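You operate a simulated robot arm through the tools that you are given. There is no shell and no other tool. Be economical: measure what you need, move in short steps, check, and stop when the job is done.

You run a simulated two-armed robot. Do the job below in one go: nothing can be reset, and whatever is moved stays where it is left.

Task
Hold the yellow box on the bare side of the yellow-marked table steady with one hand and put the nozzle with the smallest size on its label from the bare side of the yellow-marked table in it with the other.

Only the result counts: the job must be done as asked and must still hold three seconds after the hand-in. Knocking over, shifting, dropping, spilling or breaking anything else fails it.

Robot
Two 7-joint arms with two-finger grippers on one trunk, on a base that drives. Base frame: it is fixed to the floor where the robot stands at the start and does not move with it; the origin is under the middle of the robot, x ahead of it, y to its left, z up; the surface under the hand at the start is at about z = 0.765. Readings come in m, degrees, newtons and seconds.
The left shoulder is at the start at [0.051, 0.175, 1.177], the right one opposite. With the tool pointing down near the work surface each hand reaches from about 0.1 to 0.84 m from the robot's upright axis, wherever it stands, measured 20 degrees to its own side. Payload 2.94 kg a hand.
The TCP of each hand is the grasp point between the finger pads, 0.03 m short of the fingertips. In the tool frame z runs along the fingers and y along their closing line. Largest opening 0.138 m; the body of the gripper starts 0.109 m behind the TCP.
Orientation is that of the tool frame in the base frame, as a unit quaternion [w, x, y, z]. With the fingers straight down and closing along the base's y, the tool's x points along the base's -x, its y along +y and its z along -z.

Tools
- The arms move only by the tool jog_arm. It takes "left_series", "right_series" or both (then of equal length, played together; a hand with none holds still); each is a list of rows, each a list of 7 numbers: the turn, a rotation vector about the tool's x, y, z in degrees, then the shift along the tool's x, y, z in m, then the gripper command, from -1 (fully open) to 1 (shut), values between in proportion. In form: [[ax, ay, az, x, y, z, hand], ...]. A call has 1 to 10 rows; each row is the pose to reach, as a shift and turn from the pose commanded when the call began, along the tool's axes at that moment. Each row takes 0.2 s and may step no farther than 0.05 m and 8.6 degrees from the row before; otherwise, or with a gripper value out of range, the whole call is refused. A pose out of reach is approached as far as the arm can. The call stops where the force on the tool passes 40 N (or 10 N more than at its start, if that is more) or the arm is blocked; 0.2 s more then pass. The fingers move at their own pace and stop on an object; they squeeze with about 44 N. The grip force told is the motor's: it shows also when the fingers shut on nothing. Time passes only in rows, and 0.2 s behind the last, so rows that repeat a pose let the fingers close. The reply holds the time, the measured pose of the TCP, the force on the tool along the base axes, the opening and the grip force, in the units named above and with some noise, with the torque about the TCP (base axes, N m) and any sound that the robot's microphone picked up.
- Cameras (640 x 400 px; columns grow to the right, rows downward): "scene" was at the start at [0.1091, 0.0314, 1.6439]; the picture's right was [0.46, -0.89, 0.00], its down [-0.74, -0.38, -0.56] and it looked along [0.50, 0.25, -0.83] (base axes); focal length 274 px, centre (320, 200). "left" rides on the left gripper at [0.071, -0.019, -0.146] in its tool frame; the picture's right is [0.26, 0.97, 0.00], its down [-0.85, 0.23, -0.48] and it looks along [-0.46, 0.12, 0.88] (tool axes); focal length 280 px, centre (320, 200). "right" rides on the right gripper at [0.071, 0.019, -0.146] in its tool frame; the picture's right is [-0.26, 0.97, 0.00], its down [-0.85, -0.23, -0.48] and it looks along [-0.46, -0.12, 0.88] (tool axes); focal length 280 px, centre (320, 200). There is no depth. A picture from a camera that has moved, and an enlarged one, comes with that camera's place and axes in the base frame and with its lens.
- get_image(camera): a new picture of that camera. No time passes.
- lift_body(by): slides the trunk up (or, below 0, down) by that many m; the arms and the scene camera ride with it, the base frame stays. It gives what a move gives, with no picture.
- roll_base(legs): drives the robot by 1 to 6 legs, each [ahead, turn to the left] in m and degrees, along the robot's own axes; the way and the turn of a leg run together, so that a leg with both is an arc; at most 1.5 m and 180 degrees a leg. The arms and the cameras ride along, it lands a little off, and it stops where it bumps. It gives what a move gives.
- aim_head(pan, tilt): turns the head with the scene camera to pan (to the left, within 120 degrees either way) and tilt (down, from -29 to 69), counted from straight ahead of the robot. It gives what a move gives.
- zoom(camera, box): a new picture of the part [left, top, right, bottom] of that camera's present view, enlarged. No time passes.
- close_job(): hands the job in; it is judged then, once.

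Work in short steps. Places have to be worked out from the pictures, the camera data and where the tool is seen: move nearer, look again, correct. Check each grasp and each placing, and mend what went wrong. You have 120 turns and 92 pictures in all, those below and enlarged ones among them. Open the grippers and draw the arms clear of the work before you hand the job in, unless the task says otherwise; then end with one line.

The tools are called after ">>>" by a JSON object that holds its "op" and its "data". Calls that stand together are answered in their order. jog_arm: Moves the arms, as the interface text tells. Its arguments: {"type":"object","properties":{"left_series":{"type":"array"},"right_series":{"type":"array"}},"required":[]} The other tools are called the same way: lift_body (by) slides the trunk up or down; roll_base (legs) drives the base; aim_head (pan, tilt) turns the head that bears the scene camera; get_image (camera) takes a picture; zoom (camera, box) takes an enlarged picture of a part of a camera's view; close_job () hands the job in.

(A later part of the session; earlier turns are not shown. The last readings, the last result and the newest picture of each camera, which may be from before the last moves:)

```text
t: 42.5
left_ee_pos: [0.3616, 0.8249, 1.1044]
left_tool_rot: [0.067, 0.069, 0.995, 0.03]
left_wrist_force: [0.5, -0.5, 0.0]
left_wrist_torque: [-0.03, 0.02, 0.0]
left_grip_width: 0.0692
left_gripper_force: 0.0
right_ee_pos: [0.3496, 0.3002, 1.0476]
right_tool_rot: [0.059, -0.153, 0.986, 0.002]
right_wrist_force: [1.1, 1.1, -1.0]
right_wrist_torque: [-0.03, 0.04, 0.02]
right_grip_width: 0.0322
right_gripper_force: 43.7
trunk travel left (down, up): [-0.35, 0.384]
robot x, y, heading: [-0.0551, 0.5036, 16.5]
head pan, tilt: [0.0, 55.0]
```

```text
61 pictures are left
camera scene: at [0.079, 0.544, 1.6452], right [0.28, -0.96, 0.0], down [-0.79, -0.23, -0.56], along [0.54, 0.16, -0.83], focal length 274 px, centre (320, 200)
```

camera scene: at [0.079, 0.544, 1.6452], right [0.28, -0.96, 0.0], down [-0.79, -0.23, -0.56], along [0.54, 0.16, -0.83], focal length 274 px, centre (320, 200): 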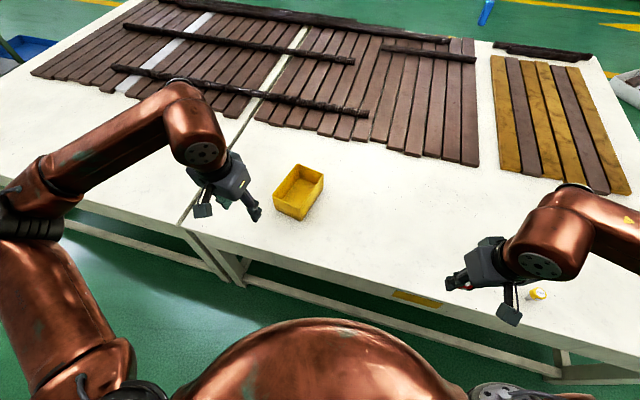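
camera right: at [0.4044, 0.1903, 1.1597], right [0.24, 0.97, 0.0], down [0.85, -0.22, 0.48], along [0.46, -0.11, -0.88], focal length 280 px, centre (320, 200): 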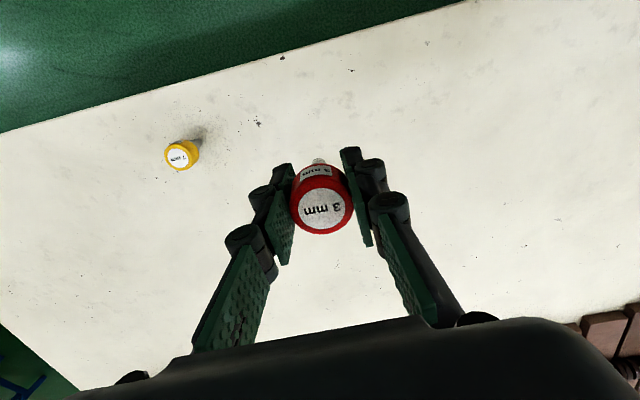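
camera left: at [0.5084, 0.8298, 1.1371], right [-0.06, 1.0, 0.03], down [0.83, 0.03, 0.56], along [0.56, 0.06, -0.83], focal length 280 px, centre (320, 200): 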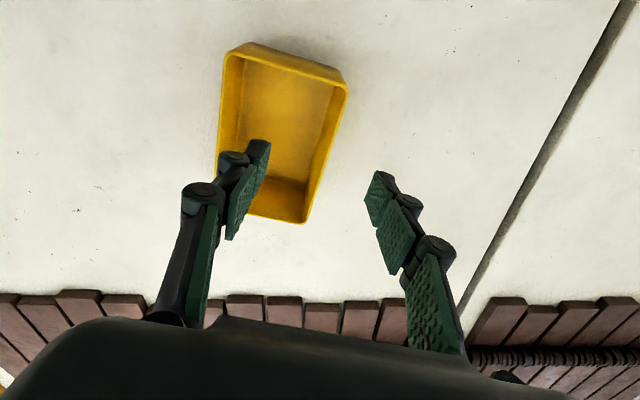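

The base was blocked backing up, and the arms still read a ~7° pitch. I need to see what the robot touches, so I look down in front and to both sides.

>>> {"op": "aim_head", "data": {"pan": 110, "tilt": 55}}

>>> {"op": "get_image", "data": {"camera": "scene"}}

>>> {"op": "aim_head", "data": {"pan": -110, "tilt": 55}}

>>> {"op": "get_image", "data": {"camera": "scene"}}

>>> {"op": "aim_head", "data": {"pan": 0, "tilt": 69}}

>>> {"op": "get_image", "data": {"camera": "scene"}}

```text
t: 44.4
left_ee_pos: [0.3576, 0.8218, 1.106]
left_tool_rot: [0.068, 0.069, 0.995, 0.03]
left_wrist_force: [-1.1, -0.7, 0.4]
left_wrist_torque: [-0.04, 0.0, 0.0]
left_grip_width: 0.0687
left_gripper_force: 0.1
right_ee_pos: [0.3446, 0.2945, 1.0483]
right_tool_rot: [0.059, -0.154, 0.986, 0.003]
right_wrist_force: [0.1, 0.5, -0.7]
right_wrist_torque: [-0.02, 0.0, 0.02]
right_grip_width: 0.032
right_gripper_force: 44.0
trunk travel left (down, up): [-0.35, 0.384]
robot x, y, heading: [-0.0528, 0.5031, 16.3]
head pan, tilt: [110.0, 55.0]
```

```text
60 pictures are left
camera scene: at [-0.0517, 0.5754, 1.6453], right [0.81, 0.59, 0.0], down [0.49, -0.66, -0.57], along [-0.34, 0.46, -0.82], focal length 274 px, centre (320, 200)
```

scene: 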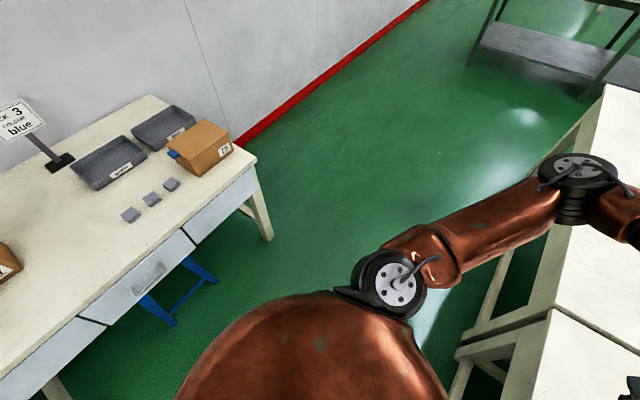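

```text
t: 47.6
left_ee_pos: [0.3569, 0.8233, 1.1058]
left_tool_rot: [0.069, 0.069, 0.995, 0.029]
left_wrist_force: [0.9, -0.8, -0.3]
left_wrist_torque: [0.0, 0.03, 0.03]
left_grip_width: 0.0691
left_gripper_force: 0.2
right_ee_pos: [0.3438, 0.2933, 1.0478]
right_tool_rot: [0.06, -0.154, 0.986, 0.002]
right_wrist_force: [-0.6, 0.3, -0.9]
right_wrist_torque: [0.0, 0.01, -0.01]
right_grip_width: 0.032
right_gripper_force: 44.1
trunk travel left (down, up): [-0.35, 0.384]
robot x, y, heading: [-0.0531, 0.5063, 16.5]
head pan, tilt: [-110.0, 55.0]
```

```text
59 pictures are left
camera scene: at [-0.0136, 0.4453, 1.6453], right [-1.0, 0.06, 0.0], down [0.05, 0.82, -0.57], along [-0.04, -0.57, -0.82], focal length 274 px, centre (320, 200)
```

scene: 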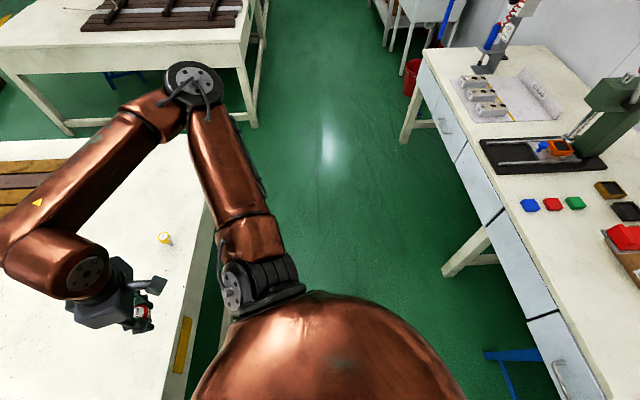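

```text
t: 49.4
left_ee_pos: [0.3583, 0.823, 1.1064]
left_tool_rot: [0.069, 0.069, 0.995, 0.029]
left_wrist_force: [-0.5, -1.6, -0.3]
left_wrist_torque: [-0.01, 0.02, 0.02]
left_grip_width: 0.0691
left_gripper_force: 0.1
right_ee_pos: [0.3441, 0.2945, 1.0479]
right_tool_rot: [0.06, -0.154, 0.986, 0.002]
right_wrist_force: [-0.1, -0.8, -0.3]
right_wrist_torque: [0.01, -0.03, 0.03]
right_grip_width: 0.0322
right_gripper_force: 43.9
trunk travel left (down, up): [-0.35, 0.384]
robot x, y, heading: [-0.0537, 0.5072, 16.5]
head pan, tilt: [0.0, 68.8]
```

```text
58 pictures are left
camera scene: at [0.0446, 0.533, 1.6298], right [0.28, -0.96, 0.0], down [-0.89, -0.26, -0.36], along [0.35, 0.1, -0.93], focal length 274 px, centre (320, 200)
```

scene: 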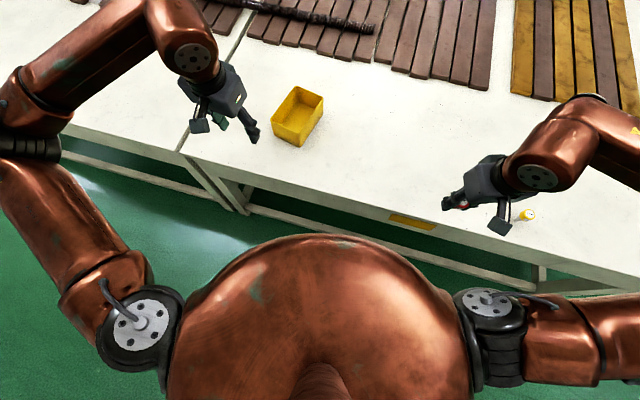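

Nothing is close behind the robot. I try backing off once more, in a small step, and watch the tilt.

>>> {"op": "roll_base", "data": {"legs": [[-0.05, 0]]}}

>>> {"op": "jog_arm", "data": {"left_series": [[0, 0, 0, 0, 0, 0, 0], [0, 0, 0, 0, 0, 0, 0], [0, 0, 0, 0, 0, 0, 0], [0, 0, 0, 0, 0, 0, 0], [0, 0, 0, 0, 0, 0, 0]]}}

```text
t: 50.4
left_ee_pos: [0.31, 0.8083, 1.1059]
left_tool_rot: [0.069, 0.07, 0.995, 0.03]
left_wrist_force: [0.5, 1.0, -0.6]
left_wrist_torque: [0.01, 0.01, 0.0]
left_grip_width: 0.0691
left_gripper_force: 0.0
right_ee_pos: [0.2969, 0.2807, 1.0485]
right_tool_rot: [0.058, -0.154, 0.986, 0.003]
right_wrist_force: [0.2, 0.2, -0.8]
right_wrist_torque: [-0.02, -0.02, 0.04]
right_grip_width: 0.0321
right_gripper_force: 44.1
trunk travel left (down, up): [-0.35, 0.384]
robot x, y, heading: [-0.1022, 0.4938, 16.5]
head pan, tilt: [0.0, 68.8]
```

```text
t: 51.6
left_ee_pos: [0.309, 0.8083, 1.1066]
left_tool_rot: [0.07, 0.068, 0.995, 0.031]
left_wrist_force: [0.3, 0.1, -0.2]
left_wrist_torque: [-0.02, 0.0, 0.01]
left_grip_width: 0.069
left_gripper_force: 0.0
right_ee_pos: [0.2961, 0.2814, 1.0487]
right_tool_rot: [0.06, -0.154, 0.986, 0.002]
right_wrist_force: [0.0, 0.0, -0.1]
right_wrist_torque: [0.02, 0.0, -0.03]
right_grip_width: 0.0322
right_gripper_force: 43.5
trunk travel left (down, up): [-0.35, 0.384]
robot x, y, heading: [-0.1019, 0.4911, 16.5]
head pan, tilt: [0.0, 68.8]
```

The robot backs freely now; the tilt is just captured in the arms and I'll level them later. I relocate the base more squarely in front of the box (y≈0.72), staying at a safe distance from the table.

>>> {"op": "roll_base", "data": {"legs": [[0, 73.5], [0.23, 0], [0, -88], [0.04, 0]]}}

>>> {"op": "aim_head", "data": {"pan": 0, "tilt": 55}}

>>> {"op": "get_image", "data": {"camera": "scene"}}

```text
t: 60.7
left_ee_pos: [0.3995, 0.927, 1.1132]
left_tool_rot: [0.08, 0.188, 0.979, 0.024]
left_wrist_force: [-2.1, 0.0, 2.1]
left_wrist_torque: [0.03, -0.21, 0.0]
left_grip_width: 0.069
left_gripper_force: 0.1
right_ee_pos: [0.2624, 0.4163, 1.0532]
right_tool_rot: [0.065, -0.035, 0.997, -0.006]
right_wrist_force: [-1.4, -0.6, 1.0]
right_wrist_torque: [0.06, -0.17, -0.01]
right_grip_width: 0.0322
right_gripper_force: 43.7
trunk travel left (down, up): [-0.35, 0.384]
robot x, y, heading: [-0.0637, 0.7156, 2.7]
head pan, tilt: [0.0, 68.8]
```

```text
t: 61.4
left_ee_pos: [0.4074, 0.9265, 1.1086]
left_tool_rot: [0.075, 0.188, 0.979, 0.022]
left_wrist_force: [-0.4, 0.9, -0.6]
left_wrist_torque: [0.02, 0.0, -0.02]
left_grip_width: 0.0688
left_gripper_force: 0.2
right_ee_pos: [0.2699, 0.4169, 1.0498]
right_tool_rot: [0.062, -0.035, 0.997, -0.006]
right_wrist_force: [-0.2, -0.8, -0.3]
right_wrist_torque: [0.0, -0.01, 0.02]
right_grip_width: 0.0321
right_gripper_force: 44.7
trunk travel left (down, up): [-0.35, 0.384]
robot x, y, heading: [-0.0606, 0.7128, 2.5]
head pan, tilt: [0.0, 55.0]
```

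```text
57 pictures are left
camera scene: at [0.0559, 0.7206, 1.6452], right [0.05, -1.0, 0.0], down [-0.82, -0.04, -0.57], along [0.57, 0.03, -0.82], focal length 274 px, centre (320, 200)
```

scene: 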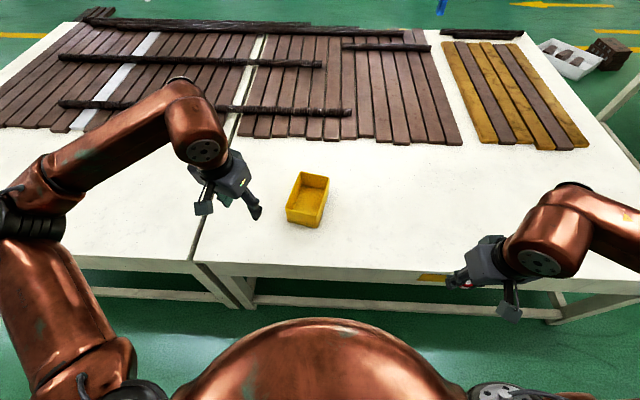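

Good position. I level the left hand, turn it to the wall's direction and bring it to above wall point (0.606, 0.859), z≈0.95.

>>> {"op": "jog_arm", "data": {"left_series": [[0.57, 1.38, -1.57, -0.0309, 0, 0.0313, 0], [1.13, 2.77, -3.13, -0.0617, -0.0005, 0.0626, 0], [1.7, 4.15, -4.7, -0.0926, -0.0008, 0.0939, 0], [2.27, 5.53, -6.27, -0.1234, -0.001, 0.1251, 0], [2.83, 6.92, -7.83, -0.1543, -0.0012, 0.1564, 0], [3.4, 8.3, -9.4, -0.1851, -0.0015, 0.1877, 0], [3.4, 8.3, -9.4, -0.1851, -0.0015, 0.1877, 0]]}}

>>> {"op": "get_image", "data": {"camera": "left"}}

```text
t: 63.0
left_ee_pos: [0.6085, 0.8594, 0.9507]
left_tool_rot: [0.001, 0.107, 0.994, 0.001]
left_wrist_force: [1.2, -0.1, -0.2]
left_wrist_torque: [-0.03, 0.0, 0.04]
left_grip_width: 0.0689
left_gripper_force: 0.1
right_ee_pos: [0.2691, 0.417, 1.0501]
right_tool_rot: [0.062, -0.034, 0.997, -0.007]
right_wrist_force: [-1.8, -0.6, -0.6]
right_wrist_torque: [-0.08, 0.02, -0.02]
right_grip_width: 0.0322
right_gripper_force: 44.3
trunk travel left (down, up): [-0.35, 0.384]
robot x, y, heading: [-0.063, 0.7143, 2.5]
head pan, tilt: [0.0, 55.0]
```

```text
56 pictures are left
camera left: at [0.5342, 0.8565, 1.0951], right [-0.05, 1.0, 0.0], down [0.88, 0.04, 0.48], along [0.48, 0.02, -0.88], focal length 280 px, centre (320, 200)
```

left: 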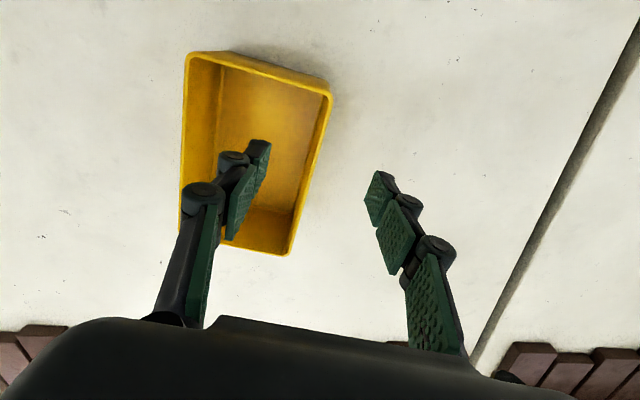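

Left hand is exact. Before gripping, I stage the right hand with the nozzle at (0.58, 0.66, 1.02), yawed 35° and leaning 15° away from the left hand so both fit over the box.

>>> {"op": "jog_arm", "data": {"right_series": [[-1.91, 0.17, -3.32, -0.0356, 0.0247, 0.0073, 1], [-3.82, 0.33, -6.64, -0.0711, 0.0493, 0.0147, 1], [-5.73, 0.5, -9.97, -0.1067, 0.074, 0.022, 1], [-7.64, 0.67, -13.29, -0.1422, 0.0987, 0.0293, 1], [-9.56, 0.83, -16.61, -0.1778, 0.1233, 0.0367, 1], [-11.47, 1.0, -19.93, -0.2133, 0.148, 0.044, 1], [-13.38, 1.17, -23.26, -0.2489, 0.1727, 0.0513, 1], [-15.29, 1.33, -26.58, -0.2844, 0.1973, 0.0587, 1], [-17.2, 1.5, -29.9, -0.32, 0.222, 0.066, 1], [-17.2, 1.5, -29.9, -0.32, 0.222, 0.066, 1]]}}

>>> {"op": "get_image", "data": {"camera": "right"}}

>>> {"op": "get_image", "data": {"camera": "scene"}}

```text
t: 65.2
left_ee_pos: [0.6083, 0.8574, 0.9497]
left_tool_rot: [-0.001, 0.107, 0.994, 0.001]
left_wrist_force: [0.3, 0.8, -0.2]
left_wrist_torque: [0.04, -0.02, -0.01]
left_grip_width: 0.0685
left_gripper_force: 0.0
right_ee_pos: [0.5786, 0.6575, 1.0213]
right_tool_rot: [0.039, -0.299, 0.945, 0.126]
right_wrist_force: [0.0, -1.0, -0.4]
right_wrist_torque: [0.05, -0.05, -0.02]
right_grip_width: 0.0322
right_gripper_force: 43.6
trunk travel left (down, up): [-0.35, 0.384]
robot x, y, heading: [-0.0642, 0.7165, 2.5]
head pan, tilt: [0.0, 55.0]
```

```text
55 pictures are left
camera right: at [0.5095, 0.5955, 1.1536], right [-0.34, 0.91, 0.25], down [0.83, 0.16, 0.54], along [0.45, 0.39, -0.81], focal length 280 px, centre (320, 200)
```

right: 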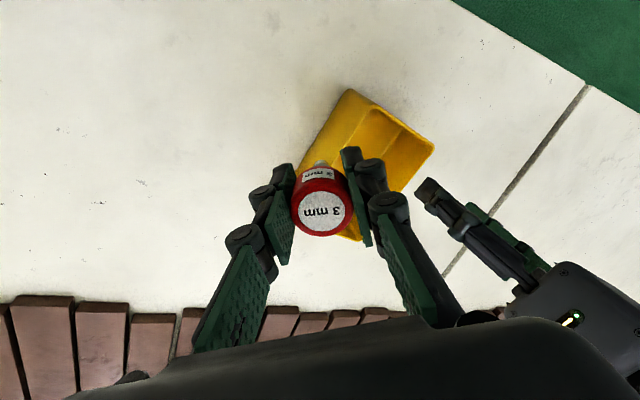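

```text
54 pictures are left
camera scene: at [0.0555, 0.7193, 1.6454], right [0.05, -1.0, 0.0], down [-0.82, -0.04, -0.57], along [0.57, 0.03, -0.82], focal length 274 px, centre (320, 200)
```

scene: 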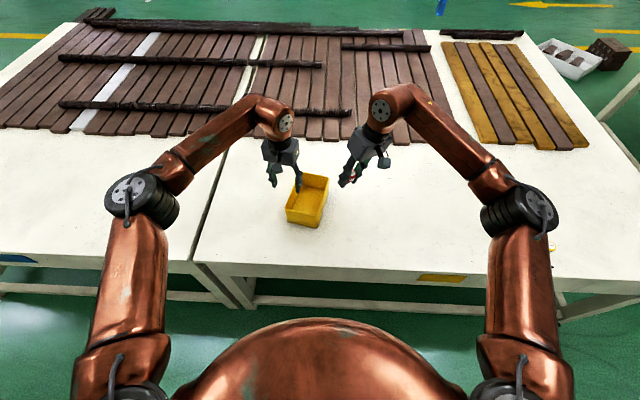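

Both hands are well placed. I lower the left hand to just at the rim and check that the fingers straddle the wall.

>>> {"op": "jog_arm", "data": {"left_series": [[0, 0, 0, 0, -0.001, 0.03, 0], [0, 0, 0, 0, -0.001, 0.06, 0], [0, 0, 0, 0, -0.001, 0.075, 0], [0, 0, 0, 0, -0.001, 0.075, 0]]}}

>>> {"op": "get_image", "data": {"camera": "left"}}

>>> {"op": "zoom", "data": {"camera": "scene", "box": [240, 120, 400, 240]}}

```text
t: 66.2
left_ee_pos: [0.6074, 0.8571, 0.8742]
left_tool_rot: [0.001, 0.106, 0.994, 0.001]
left_wrist_force: [-0.6, -1.1, -0.4]
left_wrist_torque: [0.0, -0.02, -0.01]
left_grip_width: 0.0691
left_gripper_force: 0.0
right_ee_pos: [0.5797, 0.6584, 1.0196]
right_tool_rot: [0.038, -0.297, 0.946, 0.125]
right_wrist_force: [-0.3, 0.1, -0.3]
right_wrist_torque: [0.01, 0.01, 0.02]
right_grip_width: 0.0322
right_gripper_force: 44.0
trunk travel left (down, up): [-0.35, 0.384]
robot x, y, heading: [-0.0602, 0.7178, 2.8]
head pan, tilt: [0.0, 55.0]
```

```text
53 pictures are left
camera left: at [0.5339, 0.8555, 1.0199], right [-0.05, 1.0, 0.0], down [0.88, 0.04, 0.48], along [0.48, 0.03, -0.88], focal length 280 px, centre (320, 200)
```

left: 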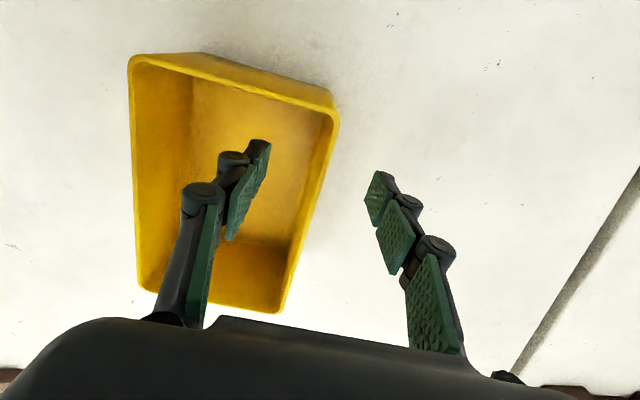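

```text
3.33 times, centred on (320, 180) of scene
camera zoom: at [0.0562, 0.7206, 1.6453], right [0.05, -1.0, 0.0], down [-0.82, -0.04, -0.57], along [0.57, 0.03, -0.82], focal length 914 px, centre (320, 267)
```

zoom: 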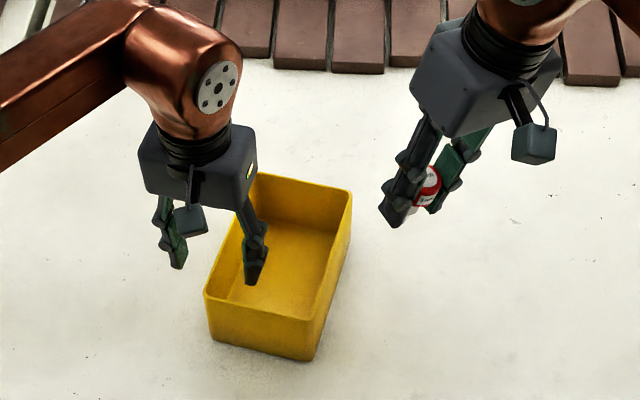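

Fingers straddle the wall (wall centre y≈0.859 at x=0.607). I lower to z≈0.825, shift 2 mm, and close.

>>> {"op": "jog_arm", "data": {"left_series": [[0, 0, 0, 0, 0.002, 0.025, 0], [0, 0, 0, 0, 0.002, 0.047, 0], [0, 0, 0, 0, 0.002, 0.047, 0.3], [0, 0, 0, 0, 0.002, 0.047, 0.5], [0, 0, 0, 0, 0.002, 0.047, 0.7], [0, 0, 0, 0, 0.002, 0.047, 0.85], [0, 0, 0, 0, 0.002, 0.047, 1], [0, 0, 0, 0, 0.002, 0.047, 1], [0, 0, 0, 0, 0.002, 0.047, 1], [0, 0, 0, 0, 0.002, 0.047, 1]]}}

>>> {"op": "get_image", "data": {"camera": "left"}}

>>> {"op": "zoom", "data": {"camera": "scene", "box": [240, 120, 400, 240]}}

```text
t: 68.4
left_ee_pos: [0.6072, 0.8614, 0.8264]
left_tool_rot: [-0.001, 0.106, 0.994, 0.001]
left_wrist_force: [-0.1, 0.7, 0.9]
left_wrist_torque: [-0.02, 0.01, -0.05]
left_grip_width: 0.0062
left_gripper_force: 32.3
right_ee_pos: [0.5809, 0.6586, 1.0204]
right_tool_rot: [0.038, -0.297, 0.946, 0.125]
right_wrist_force: [-0.7, 0.2, -0.9]
right_wrist_torque: [-0.02, 0.0, -0.02]
right_grip_width: 0.032
right_gripper_force: 44.3
trunk travel left (down, up): [-0.35, 0.384]
robot x, y, heading: [-0.0638, 0.7159, 2.7]
head pan, tilt: [0.0, 55.0]
```

```text
51 pictures are left
camera left: at [0.5337, 0.8581, 0.9723], right [-0.05, 1.0, 0.0], down [0.88, 0.04, 0.48], along [0.48, 0.03, -0.88], focal length 280 px, centre (320, 200)
```

left: 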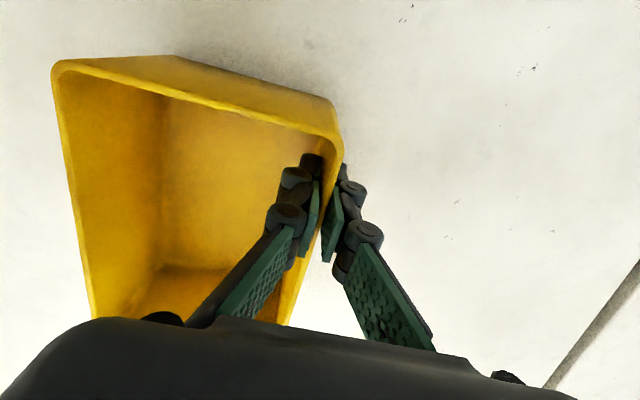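

```text
3.33 times, centred on (320, 180) of scene
camera zoom: at [0.0564, 0.7205, 1.6452], right [0.05, -1.0, 0.0], down [-0.82, -0.04, -0.57], along [0.57, 0.03, -0.82], focal length 914 px, centre (320, 267)
```

zoom: 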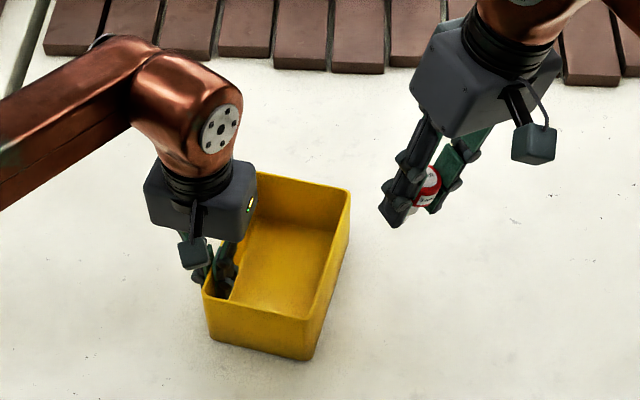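

The left hand pinches the wall (6 mm) and the box did not move. I bring the right hand above the far part of the box, leaning 25°, at z≈0.96.

>>> {"op": "jog_arm", "data": {"right_series": [[-1.72, -1.02, 1.96, -0.0282, 0.004, 0.0176, 1], [-3.44, -2.04, 3.92, -0.0564, 0.008, 0.0352, 1], [-5.16, -3.06, 5.88, -0.0846, 0.012, 0.0527, 1], [-6.88, -4.08, 7.84, -0.1128, 0.016, 0.0703, 1], [-8.6, -5.1, 9.8, -0.141, 0.02, 0.0879, 1], [-8.6, -5.1, 9.8, -0.141, 0.02, 0.0879, 1]]}}

>>> {"op": "get_image", "data": {"camera": "right"}}

>>> {"op": "zoom", "data": {"camera": "scene", "box": [240, 120, 400, 240]}}

```text
t: 69.8
left_ee_pos: [0.6083, 0.8623, 0.8279]
left_tool_rot: [-0.001, 0.108, 0.994, 0.001]
left_wrist_force: [0.4, -0.2, 0.4]
left_wrist_torque: [0.0, 0.11, 0.03]
left_grip_width: 0.0058
left_gripper_force: 32.9
right_ee_pos: [0.6672, 0.7609, 0.9686]
right_tool_rot: [0.048, -0.211, 0.953, 0.211]
right_wrist_force: [0.4, 0.2, -1.2]
right_wrist_torque: [-0.02, 0.01, 0.03]
right_grip_width: 0.032
right_gripper_force: 43.9
right hand out of reach, approached as far as the arm can: row 4, 5, 6
trunk travel left (down, up): [-0.35, 0.384]
robot x, y, heading: [-0.0615, 0.7167, 2.7]
head pan, tilt: [0.0, 55.0]
```

```text
49 pictures are left
camera right: at [0.5928, 0.6879, 1.0949], right [-0.17, 0.89, 0.42], down [0.87, -0.07, 0.5], along [0.47, 0.45, -0.76], focal length 280 px, centre (320, 200)
```

right: 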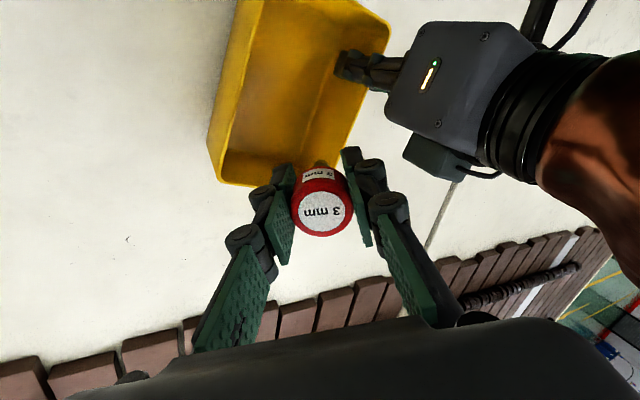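

```text
3.33 times, centred on (320, 180) of scene
camera zoom: at [0.0564, 0.7208, 1.6452], right [0.05, -1.0, 0.0], down [-0.82, -0.04, -0.57], along [0.57, 0.03, -0.82], focal length 914 px, centre (320, 267)
```

zoom: 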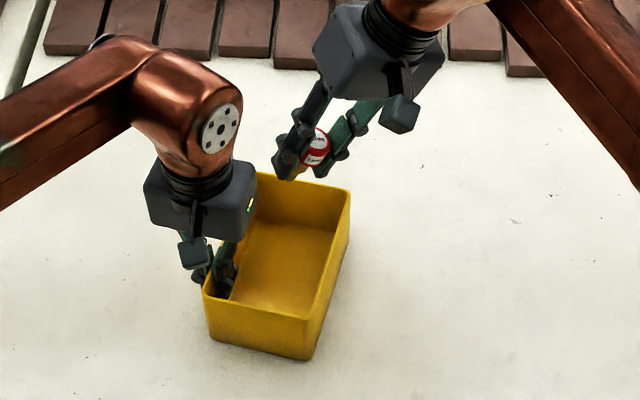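

Right hand stands at (0.667, 0.761, 0.969), near its reach limit but over the box edge region. I lower it half-way with a small shift toward the box centre and check.

>>> {"op": "jog_arm", "data": {"right_series": [[0, 0, 0, 0.0022, -0.0046, 0.0252, 1], [0, 0, 0, 0.0044, -0.0092, 0.0504, 1], [0, 0, 0, 0.0044, -0.0092, 0.0504, 1]]}}

>>> {"op": "get_image", "data": {"camera": "right"}}

>>> {"op": "zoom", "data": {"camera": "scene", "box": [240, 120, 400, 240]}}

```text
t: 70.6
left_ee_pos: [0.6081, 0.8595, 0.8271]
left_tool_rot: [0.0, 0.106, 0.994, 0.003]
left_wrist_force: [0.0, -0.4, 0.3]
left_wrist_torque: [0.09, -0.11, 0.09]
left_grip_width: 0.0057
left_gripper_force: 32.6
right_ee_pos: [0.6513, 0.752, 0.8989]
right_tool_rot: [0.049, -0.212, 0.952, 0.214]
right_wrist_force: [1.0, 0.1, 2.5]
right_wrist_torque: [-0.11, 0.1, 0.06]
right_grip_width: 0.0324
right_gripper_force: 44.2
right hand out of reach, approached as far as the arm can: row 1, 2, 3
trunk travel left (down, up): [-0.35, 0.384]
robot x, y, heading: [-0.0622, 0.7175, 2.9]
head pan, tilt: [0.0, 55.0]
```

```text
47 pictures are left
camera right: at [0.5763, 0.6779, 1.0239], right [-0.17, 0.89, 0.42], down [0.86, -0.07, 0.5], along [0.47, 0.45, -0.76], focal length 280 px, centre (320, 200)
```

right: 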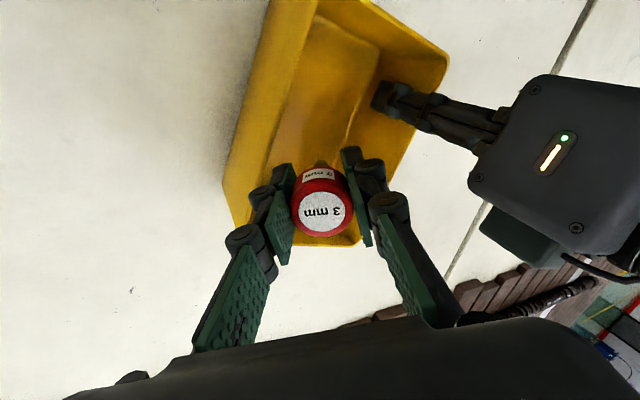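

```text
3.33 times, centred on (320, 180) of scene
camera zoom: at [0.0577, 0.7174, 1.645], right [0.05, -1.0, 0.0], down [-0.82, -0.04, -0.57], along [0.57, 0.03, -0.82], focal length 914 px, centre (320, 267)
```

zoom: 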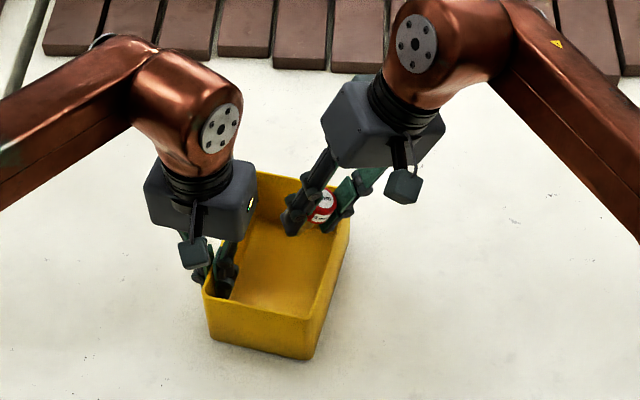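

Bodies have a clear gap. Nozzle is at (0.651, 0.752, 0.90); I shift 2.6 cm toward the box's middle at the same height before lowering.

>>> {"op": "jog_arm", "data": {"right_series": [[0, 0, 0, -0.0036, 0.0113, 0.0055, 1], [0, 0, 0, -0.0072, 0.0227, 0.011, 1], [0, 0, 0, -0.0072, 0.0227, 0.011, 1]]}}

>>> {"op": "zoom", "data": {"camera": "scene", "box": [240, 120, 400, 240]}}

```text
t: 71.4
left_ee_pos: [0.6074, 0.8606, 0.8274]
left_tool_rot: [0.0, 0.107, 0.994, 0.002]
left_wrist_force: [-0.3, -0.6, 0.2]
left_wrist_torque: [-0.02, -0.08, -0.02]
left_grip_width: 0.006
left_gripper_force: 32.7
right_ee_pos: [0.6469, 0.7786, 0.8974]
right_tool_rot: [0.048, -0.212, 0.953, 0.212]
right_wrist_force: [-0.4, 0.9, -0.4]
right_wrist_torque: [0.01, -0.02, 0.03]
right_grip_width: 0.0325
right_gripper_force: 43.9
trunk travel left (down, up): [-0.35, 0.384]
robot x, y, heading: [-0.0605, 0.7137, 2.8]
head pan, tilt: [0.0, 55.0]
```

```text
3.33 times, centred on (320, 180) of scene
camera zoom: at [0.0564, 0.7206, 1.6452], right [0.05, -1.0, 0.0], down [-0.82, -0.04, -0.57], along [0.57, 0.03, -0.82], focal length 914 px, centre (320, 267)
```

zoom: 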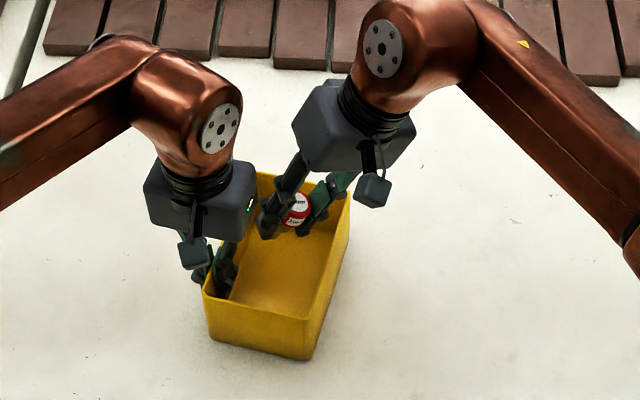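

Exactly as commanded, with clearance to the left hand. I lower straight down into the box to z≈0.84.

>>> {"op": "jog_arm", "data": {"right_series": [[0, 0, 0, 0.0035, -0.0073, 0.0172, 1], [0, 0, 0, 0.007, -0.0146, 0.0344, 1], [0, 0, 0, 0.0103, -0.0218, 0.0516, 1], [0, 0, 0, 0.0103, -0.0218, 0.0516, 1]]}}

>>> {"op": "get_image", "data": {"camera": "right"}}

>>> {"op": "zoom", "data": {"camera": "scene", "box": [240, 120, 400, 240]}}

```text
t: 72.4
left_ee_pos: [0.6073, 0.8611, 0.827]
left_tool_rot: [0.0, 0.108, 0.994, 0.001]
left_wrist_force: [-0.4, 1.0, -0.2]
left_wrist_torque: [-0.02, -0.03, 0.03]
left_grip_width: 0.0061
left_gripper_force: 31.7
right_ee_pos: [0.6457, 0.7788, 0.8576]
right_tool_rot: [0.048, -0.211, 0.953, 0.212]
right_wrist_force: [-0.6, -0.1, -0.4]
right_wrist_torque: [0.01, -0.03, 0.0]
right_grip_width: 0.0321
right_gripper_force: 43.6
right hand out of reach, approached as far as the arm can: row 2, 3, 4
trunk travel left (down, up): [-0.35, 0.384]
robot x, y, heading: [-0.063, 0.7196, 2.9]
head pan, tilt: [0.0, 55.0]
```

```text
44 pictures are left
camera right: at [0.5718, 0.706, 0.9837], right [-0.17, 0.89, 0.42], down [0.87, -0.07, 0.5], along [0.47, 0.44, -0.76], focal length 280 px, centre (320, 200)
```

right: 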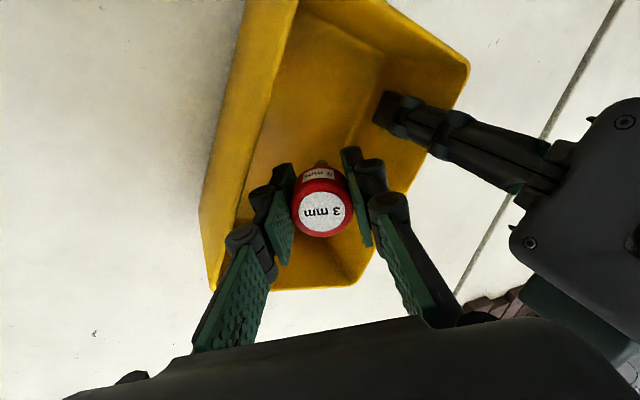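

```text
3.33 times, centred on (320, 180) of scene
camera zoom: at [0.0564, 0.7207, 1.6452], right [0.05, -1.0, 0.0], down [-0.82, -0.04, -0.57], along [0.57, 0.03, -0.82], focal length 914 px, centre (320, 267)
```

zoom: 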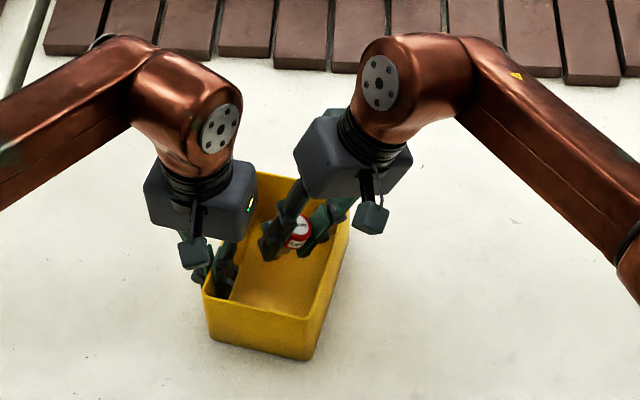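

Nozzle is well inside the box opening but at reach limit; a small step back toward the robot and 1.5 cm down reduces the drop, then I open gently.

>>> {"op": "jog_arm", "data": {"right_series": [[0, 0, 0, 0.0068, -0.0003, 0.0068, 1], [0, 0, 0, 0.0136, -0.0006, 0.0136, 1], [0, 0, 0, 0.0136, -0.0006, 0.0136, 1]]}}

>>> {"op": "zoom", "data": {"camera": "scene", "box": [260, 150, 360, 230]}}

```text
t: 73.2
left_ee_pos: [0.6068, 0.8617, 0.8268]
left_tool_rot: [-0.001, 0.107, 0.994, 0.0]
left_wrist_force: [0.2, -1.1, -0.4]
left_wrist_torque: [-0.02, 0.08, -0.01]
left_grip_width: 0.0062
left_gripper_force: 32.5
right_ee_pos: [0.6359, 0.7779, 0.8441]
right_tool_rot: [0.048, -0.212, 0.953, 0.211]
right_wrist_force: [0.4, 1.0, 0.6]
right_wrist_torque: [-0.04, 0.0, 0.03]
right_grip_width: 0.0321
right_gripper_force: 44.3
trunk travel left (down, up): [-0.35, 0.384]
robot x, y, heading: [-0.0639, 0.7149, 2.7]
head pan, tilt: [0.0, 55.0]
```

```text
5.00 times, centred on (310, 190) of scene
camera zoom: at [0.0563, 0.7207, 1.6453], right [0.05, -1.0, 0.0], down [-0.82, -0.04, -0.57], along [0.57, 0.03, -0.82], focal length 1371 px, centre (370, 250)
```

zoom: 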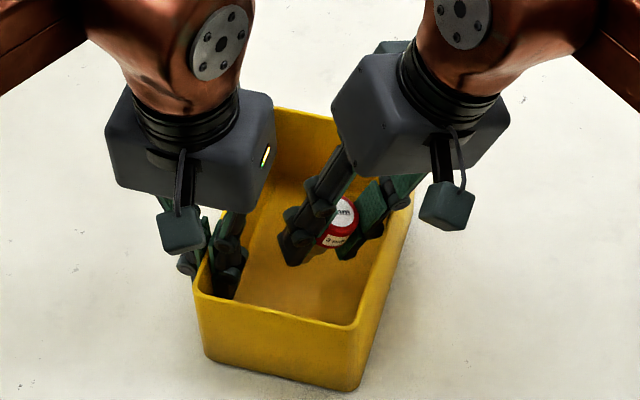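

Clear of walls and the left hand. I lower another 1.5 cm and open to about 5 cm.

>>> {"op": "jog_arm", "data": {"right_series": [[0, 0, 0, 0.004, -0.0016, 0.0068, 1], [0, 0, 0, 0.0081, -0.0032, 0.0136, 1], [0, 0, 0, 0.0081, -0.0032, 0.0136, 0.5], [0, 0, 0, 0.0081, -0.0032, 0.0136, 0.4], [0, 0, 0, 0.0081, -0.0032, 0.0136, 0.28], [0, 0, 0, 0.0081, -0.0032, 0.0136, 0.28], [0, 0, 0, 0.0081, -0.0032, 0.0136, 0.28]]}}

>>> {"op": "get_image", "data": {"camera": "right"}}

>>> {"op": "zoom", "data": {"camera": "scene", "box": [260, 150, 360, 230]}}

```text
t: 74.8
left_ee_pos: [0.6074, 0.8595, 0.8284]
left_tool_rot: [0.002, 0.108, 0.994, -0.001]
left_wrist_force: [0.4, -22.8, 4.5]
left_wrist_torque: [0.4, 0.36, -0.51]
left_grip_width: 0.0063
left_gripper_force: 32.5
right_ee_pos: [0.6266, 0.7819, 0.8318]
right_tool_rot: [0.049, -0.214, 0.952, 0.214]
right_wrist_force: [5.6, 27.1, 20.5]
right_wrist_torque: [-1.68, -0.06, 0.48]
right_grip_width: 0.0339
right_gripper_force: 0.1
trunk travel left (down, up): [-0.35, 0.384]
robot x, y, heading: [-0.0617, 0.7154, 2.7]
head pan, tilt: [0.0, 55.0]
```

```text
41 pictures are left
camera right: at [0.5537, 0.7078, 0.9562], right [-0.18, 0.89, 0.42], down [0.86, -0.06, 0.5], along [0.47, 0.45, -0.76], focal length 280 px, centre (320, 200)
```

right: 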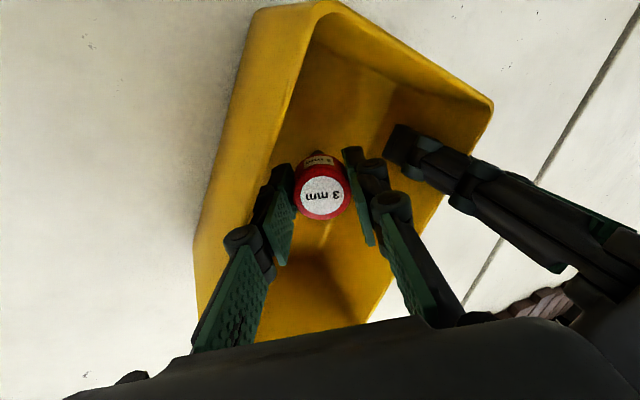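

```text
5.00 times, centred on (310, 190) of scene
camera zoom: at [0.0541, 0.721, 1.6455], right [0.05, -1.0, 0.0], down [-0.82, -0.04, -0.57], along [0.57, 0.03, -0.82], focal length 1371 px, centre (370, 250)
```

zoom: 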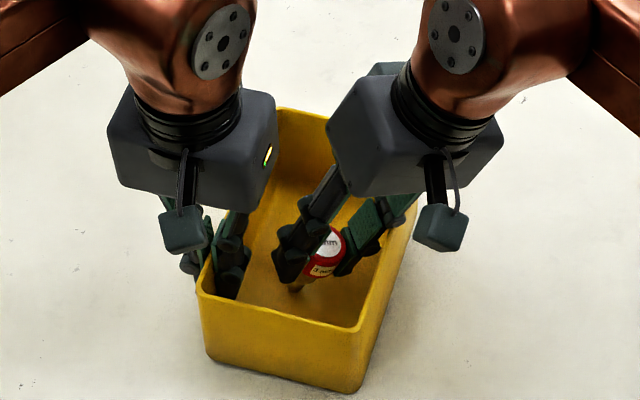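

The right finger's back touches the box's right wall (27 N), blocking the opening. I regrip, move up and toward the middle, and check the forces.

>>> {"op": "jog_arm", "data": {"right_series": [[0, 0, 0, -0.0015, 0.003, -0.0025, 1], [0, 0, 0, -0.0035, 0.008, -0.006, 1], [0, 0, 0, -0.0058, 0.0143, -0.0102, 1], [0, 0, 0, -0.0058, 0.0143, -0.0102, 1]]}}

>>> {"op": "zoom", "data": {"camera": "scene", "box": [260, 150, 360, 230]}}

```text
t: 75.8
left_ee_pos: [0.6094, 0.8643, 0.8249]
left_tool_rot: [-0.001, 0.106, 0.994, 0.002]
left_wrist_force: [0.6, 2.0, 6.8]
left_wrist_torque: [0.08, 0.0, -0.24]
left_grip_width: 0.0061
left_gripper_force: 32.5
right_ee_pos: [0.6287, 0.7878, 0.8434]
right_tool_rot: [0.048, -0.211, 0.953, 0.21]
right_wrist_force: [-0.1, -0.5, 0.0]
right_wrist_torque: [0.0, 0.02, -0.01]
right_grip_width: 0.0324
right_gripper_force: 44.7
trunk travel left (down, up): [-0.35, 0.384]
robot x, y, heading: [-0.0591, 0.715, 2.8]
head pan, tilt: [0.0, 55.0]
```

```text
5.00 times, centred on (310, 190) of scene
camera zoom: at [0.0555, 0.7207, 1.6453], right [0.05, -1.0, 0.0], down [-0.82, -0.04, -0.57], along [0.57, 0.03, -0.82], focal length 1371 px, centre (370, 250)
```

zoom: 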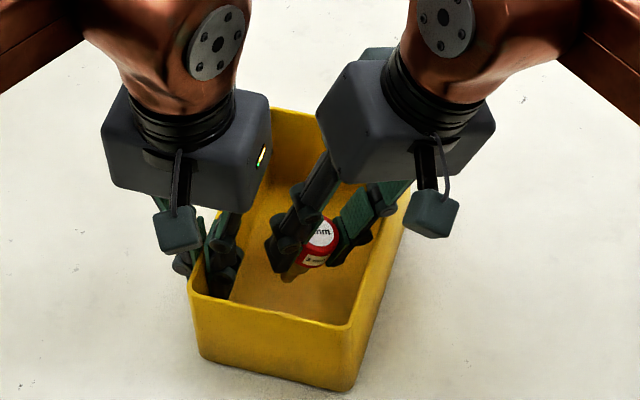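

Forces are relieved. I shift another 8 mm in and up for finger room, then open slowly.

>>> {"op": "jog_arm", "data": {"right_series": [[0, 0, 0, -0.0022, 0.0048, -0.0019, 1], [0, 0, 0, -0.0045, 0.0097, -0.0038, 1], [0, 0, 0, -0.0045, 0.0097, -0.0038, 0.5], [0, 0, 0, -0.0045, 0.0097, -0.0038, 0.45], [0, 0, 0, -0.0045, 0.0097, -0.0038, 0.4], [0, 0, 0, -0.0045, 0.0097, -0.0038, 0.36], [0, 0, 0, -0.0045, 0.0097, -0.0038, 0.36]]}}

>>> {"op": "get_image", "data": {"camera": "right"}}

>>> {"op": "zoom", "data": {"camera": "scene", "box": [260, 150, 360, 230]}}

```text
t: 77.4
left_ee_pos: [0.607, 0.8608, 0.8259]
left_tool_rot: [0.0, 0.107, 0.994, 0.001]
left_wrist_force: [-1.0, 0.5, -0.8]
left_wrist_torque: [0.06, 0.11, -0.07]
left_grip_width: 0.0059
left_gripper_force: 32.1
right_ee_pos: [0.6282, 0.7971, 0.8512]
right_tool_rot: [0.048, -0.212, 0.953, 0.211]
right_wrist_force: [-0.6, 0.5, -0.1]
right_wrist_torque: [0.02, 0.03, 0.02]
right_grip_width: 0.0441
right_gripper_force: 0.0
trunk travel left (down, up): [-0.35, 0.384]
robot x, y, heading: [-0.0589, 0.7158, 2.6]
head pan, tilt: [0.0, 55.0]
```

```text
38 pictures are left
camera right: at [0.5548, 0.7231, 0.9773], right [-0.17, 0.89, 0.42], down [0.87, -0.06, 0.5], along [0.47, 0.45, -0.76], focal length 280 px, centre (320, 200)
```

right: 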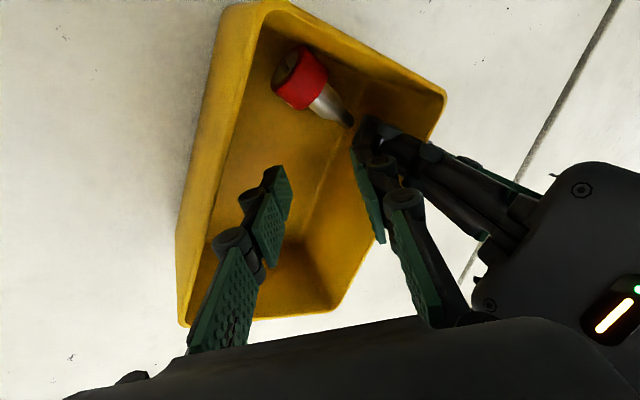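

```text
5.00 times, centred on (310, 190) of scene
camera zoom: at [0.0564, 0.7207, 1.6452], right [0.05, -1.0, 0.0], down [-0.82, -0.04, -0.57], along [0.57, 0.03, -0.82], focal length 1371 px, centre (370, 250)
```

zoom: 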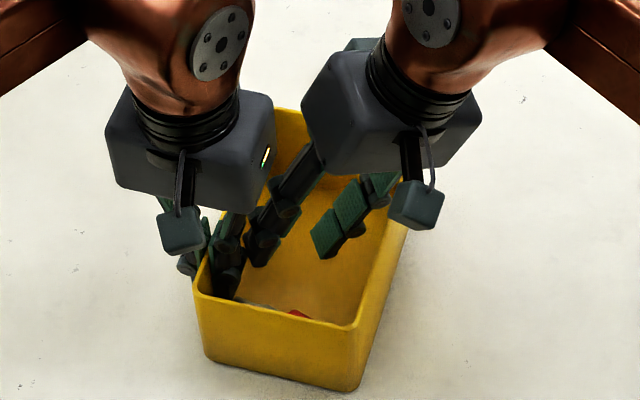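

The nozzle has dropped and lies inside the box. I withdraw the right hand up, then away to the right.

>>> {"op": "jog_arm", "data": {"right_series": [[0, 0, 0, -0.0055, 0.0117, -0.0325, 0.36], [0, 0, 0, -0.0111, 0.0234, -0.065, 0.36], [0, 0, 0, 0, 0.012, -0.1, 0.36], [0, 0, 0, 0.012, 0.005, -0.135, 0.36], [0, 0, 0, 0.0217, 0, -0.17, 0.36], [0, 0, 0, 0.05, -0.03, -0.19, 0.36], [0, 0, 0, 0.075, -0.06, -0.21, 0.36], [0, 0, 0, 0.075, -0.06, -0.21, 0.36]]}}

>>> {"op": "get_image", "data": {"camera": "scene"}}

>>> {"op": "get_image", "data": {"camera": "left"}}

```text
t: 79.2
left_ee_pos: [0.6075, 0.8624, 0.8262]
left_tool_rot: [0.001, 0.107, 0.994, 0.0]
left_wrist_force: [-1.2, 1.3, -0.8]
left_wrist_torque: [0.04, 0.07, 0.03]
left_grip_width: 0.0061
left_gripper_force: 32.6
right_ee_pos: [0.5855, 0.6301, 1.0043]
right_tool_rot: [0.046, -0.213, 0.953, 0.211]
right_wrist_force: [0.5, 0.2, 1.0]
right_wrist_torque: [-0.03, 0.0, -0.01]
right_grip_width: 0.0443
right_gripper_force: 0.0
trunk travel left (down, up): [-0.35, 0.384]
robot x, y, heading: [-0.0604, 0.7123, 2.5]
head pan, tilt: [0.0, 55.0]
```

```text
36 pictures are left
camera scene: at [0.0565, 0.7215, 1.6452], right [0.05, -1.0, 0.0], down [-0.82, -0.04, -0.57], along [0.57, 0.03, -0.82], focal length 274 px, centre (320, 200)
```

scene: 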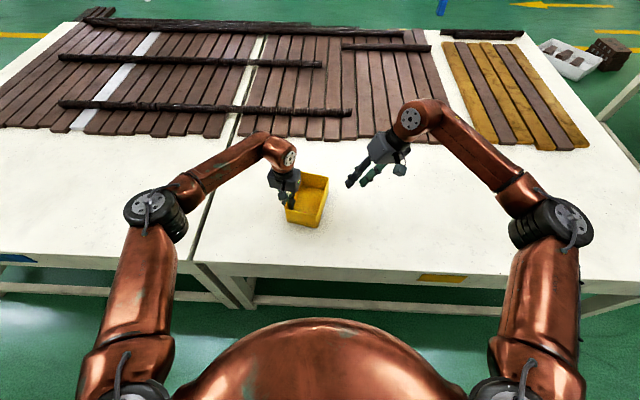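

```text
35 pictures are left
camera left: at [0.5337, 0.8588, 0.9721], right [-0.05, 1.0, 0.0], down [0.88, 0.04, 0.48], along [0.48, 0.02, -0.88], focal length 280 px, centre (320, 200)
```

left: 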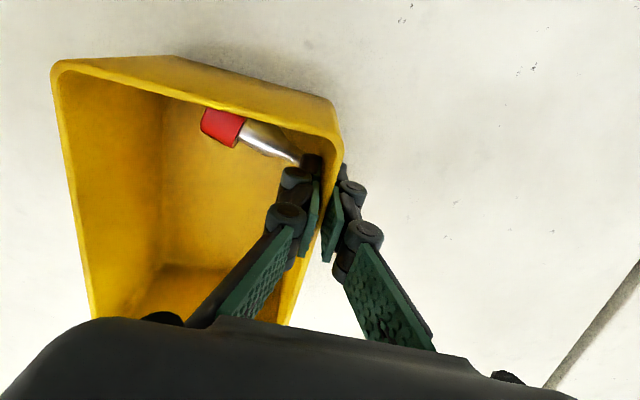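

The nozzle lies in the box. Now I open the left hand slightly, evenly on both sides of the wall, and lift it straight up.

>>> {"op": "jog_arm", "data": {"left_series": [[0, 0, 0, 0, 0, 0, 0.8], [0, 0, 0, 0, 0, 0, 0.6], [0, 0, 0, 0, 0, 0, 0.6], [0, 0, 0, 0, 0, 0, 0.6], [0, 0, 0, 0, 0, -0.03, 0.6], [0, 0, 0, 0, 0, -0.07, 0.6], [0, 0, 0, 0, 0, -0.11, 0.6], [0, 0, 0, 0, 0, -0.15, 0.6], [0, 0, 0, 0.04, 0.01, -0.18, 0.6], [0, 0, 0, 0.08, 0.02, -0.2, 0.4]]}}

>>> {"op": "get_image", "data": {"camera": "left"}}

>>> {"op": "get_image", "data": {"camera": "scene"}}

```text
refused: row 9 steps farther than a row can; nothing moved
```

```text
34 pictures are left
camera left: at [0.5337, 0.8588, 0.9721], right [-0.05, 1.0, 0.0], down [0.88, 0.04, 0.48], along [0.48, 0.02, -0.88], focal length 280 px, centre (320, 200)
```

left: 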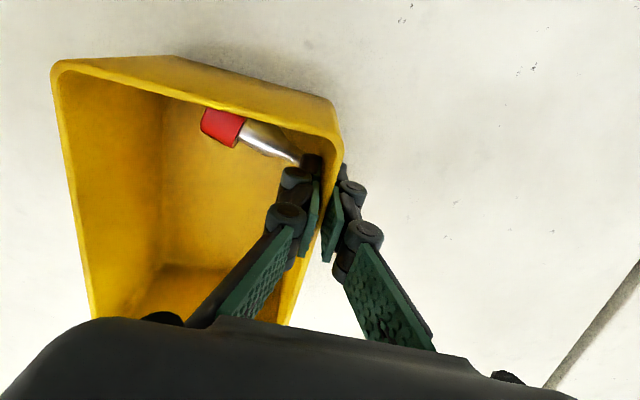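

```text
33 pictures are left
camera scene: at [0.0565, 0.7215, 1.6452], right [0.05, -1.0, 0.0], down [-0.82, -0.04, -0.57], along [0.57, 0.03, -0.82], focal length 274 px, centre (320, 200)
```

scene: 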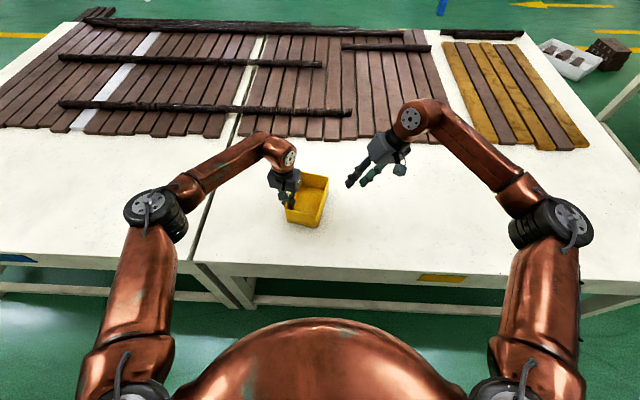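

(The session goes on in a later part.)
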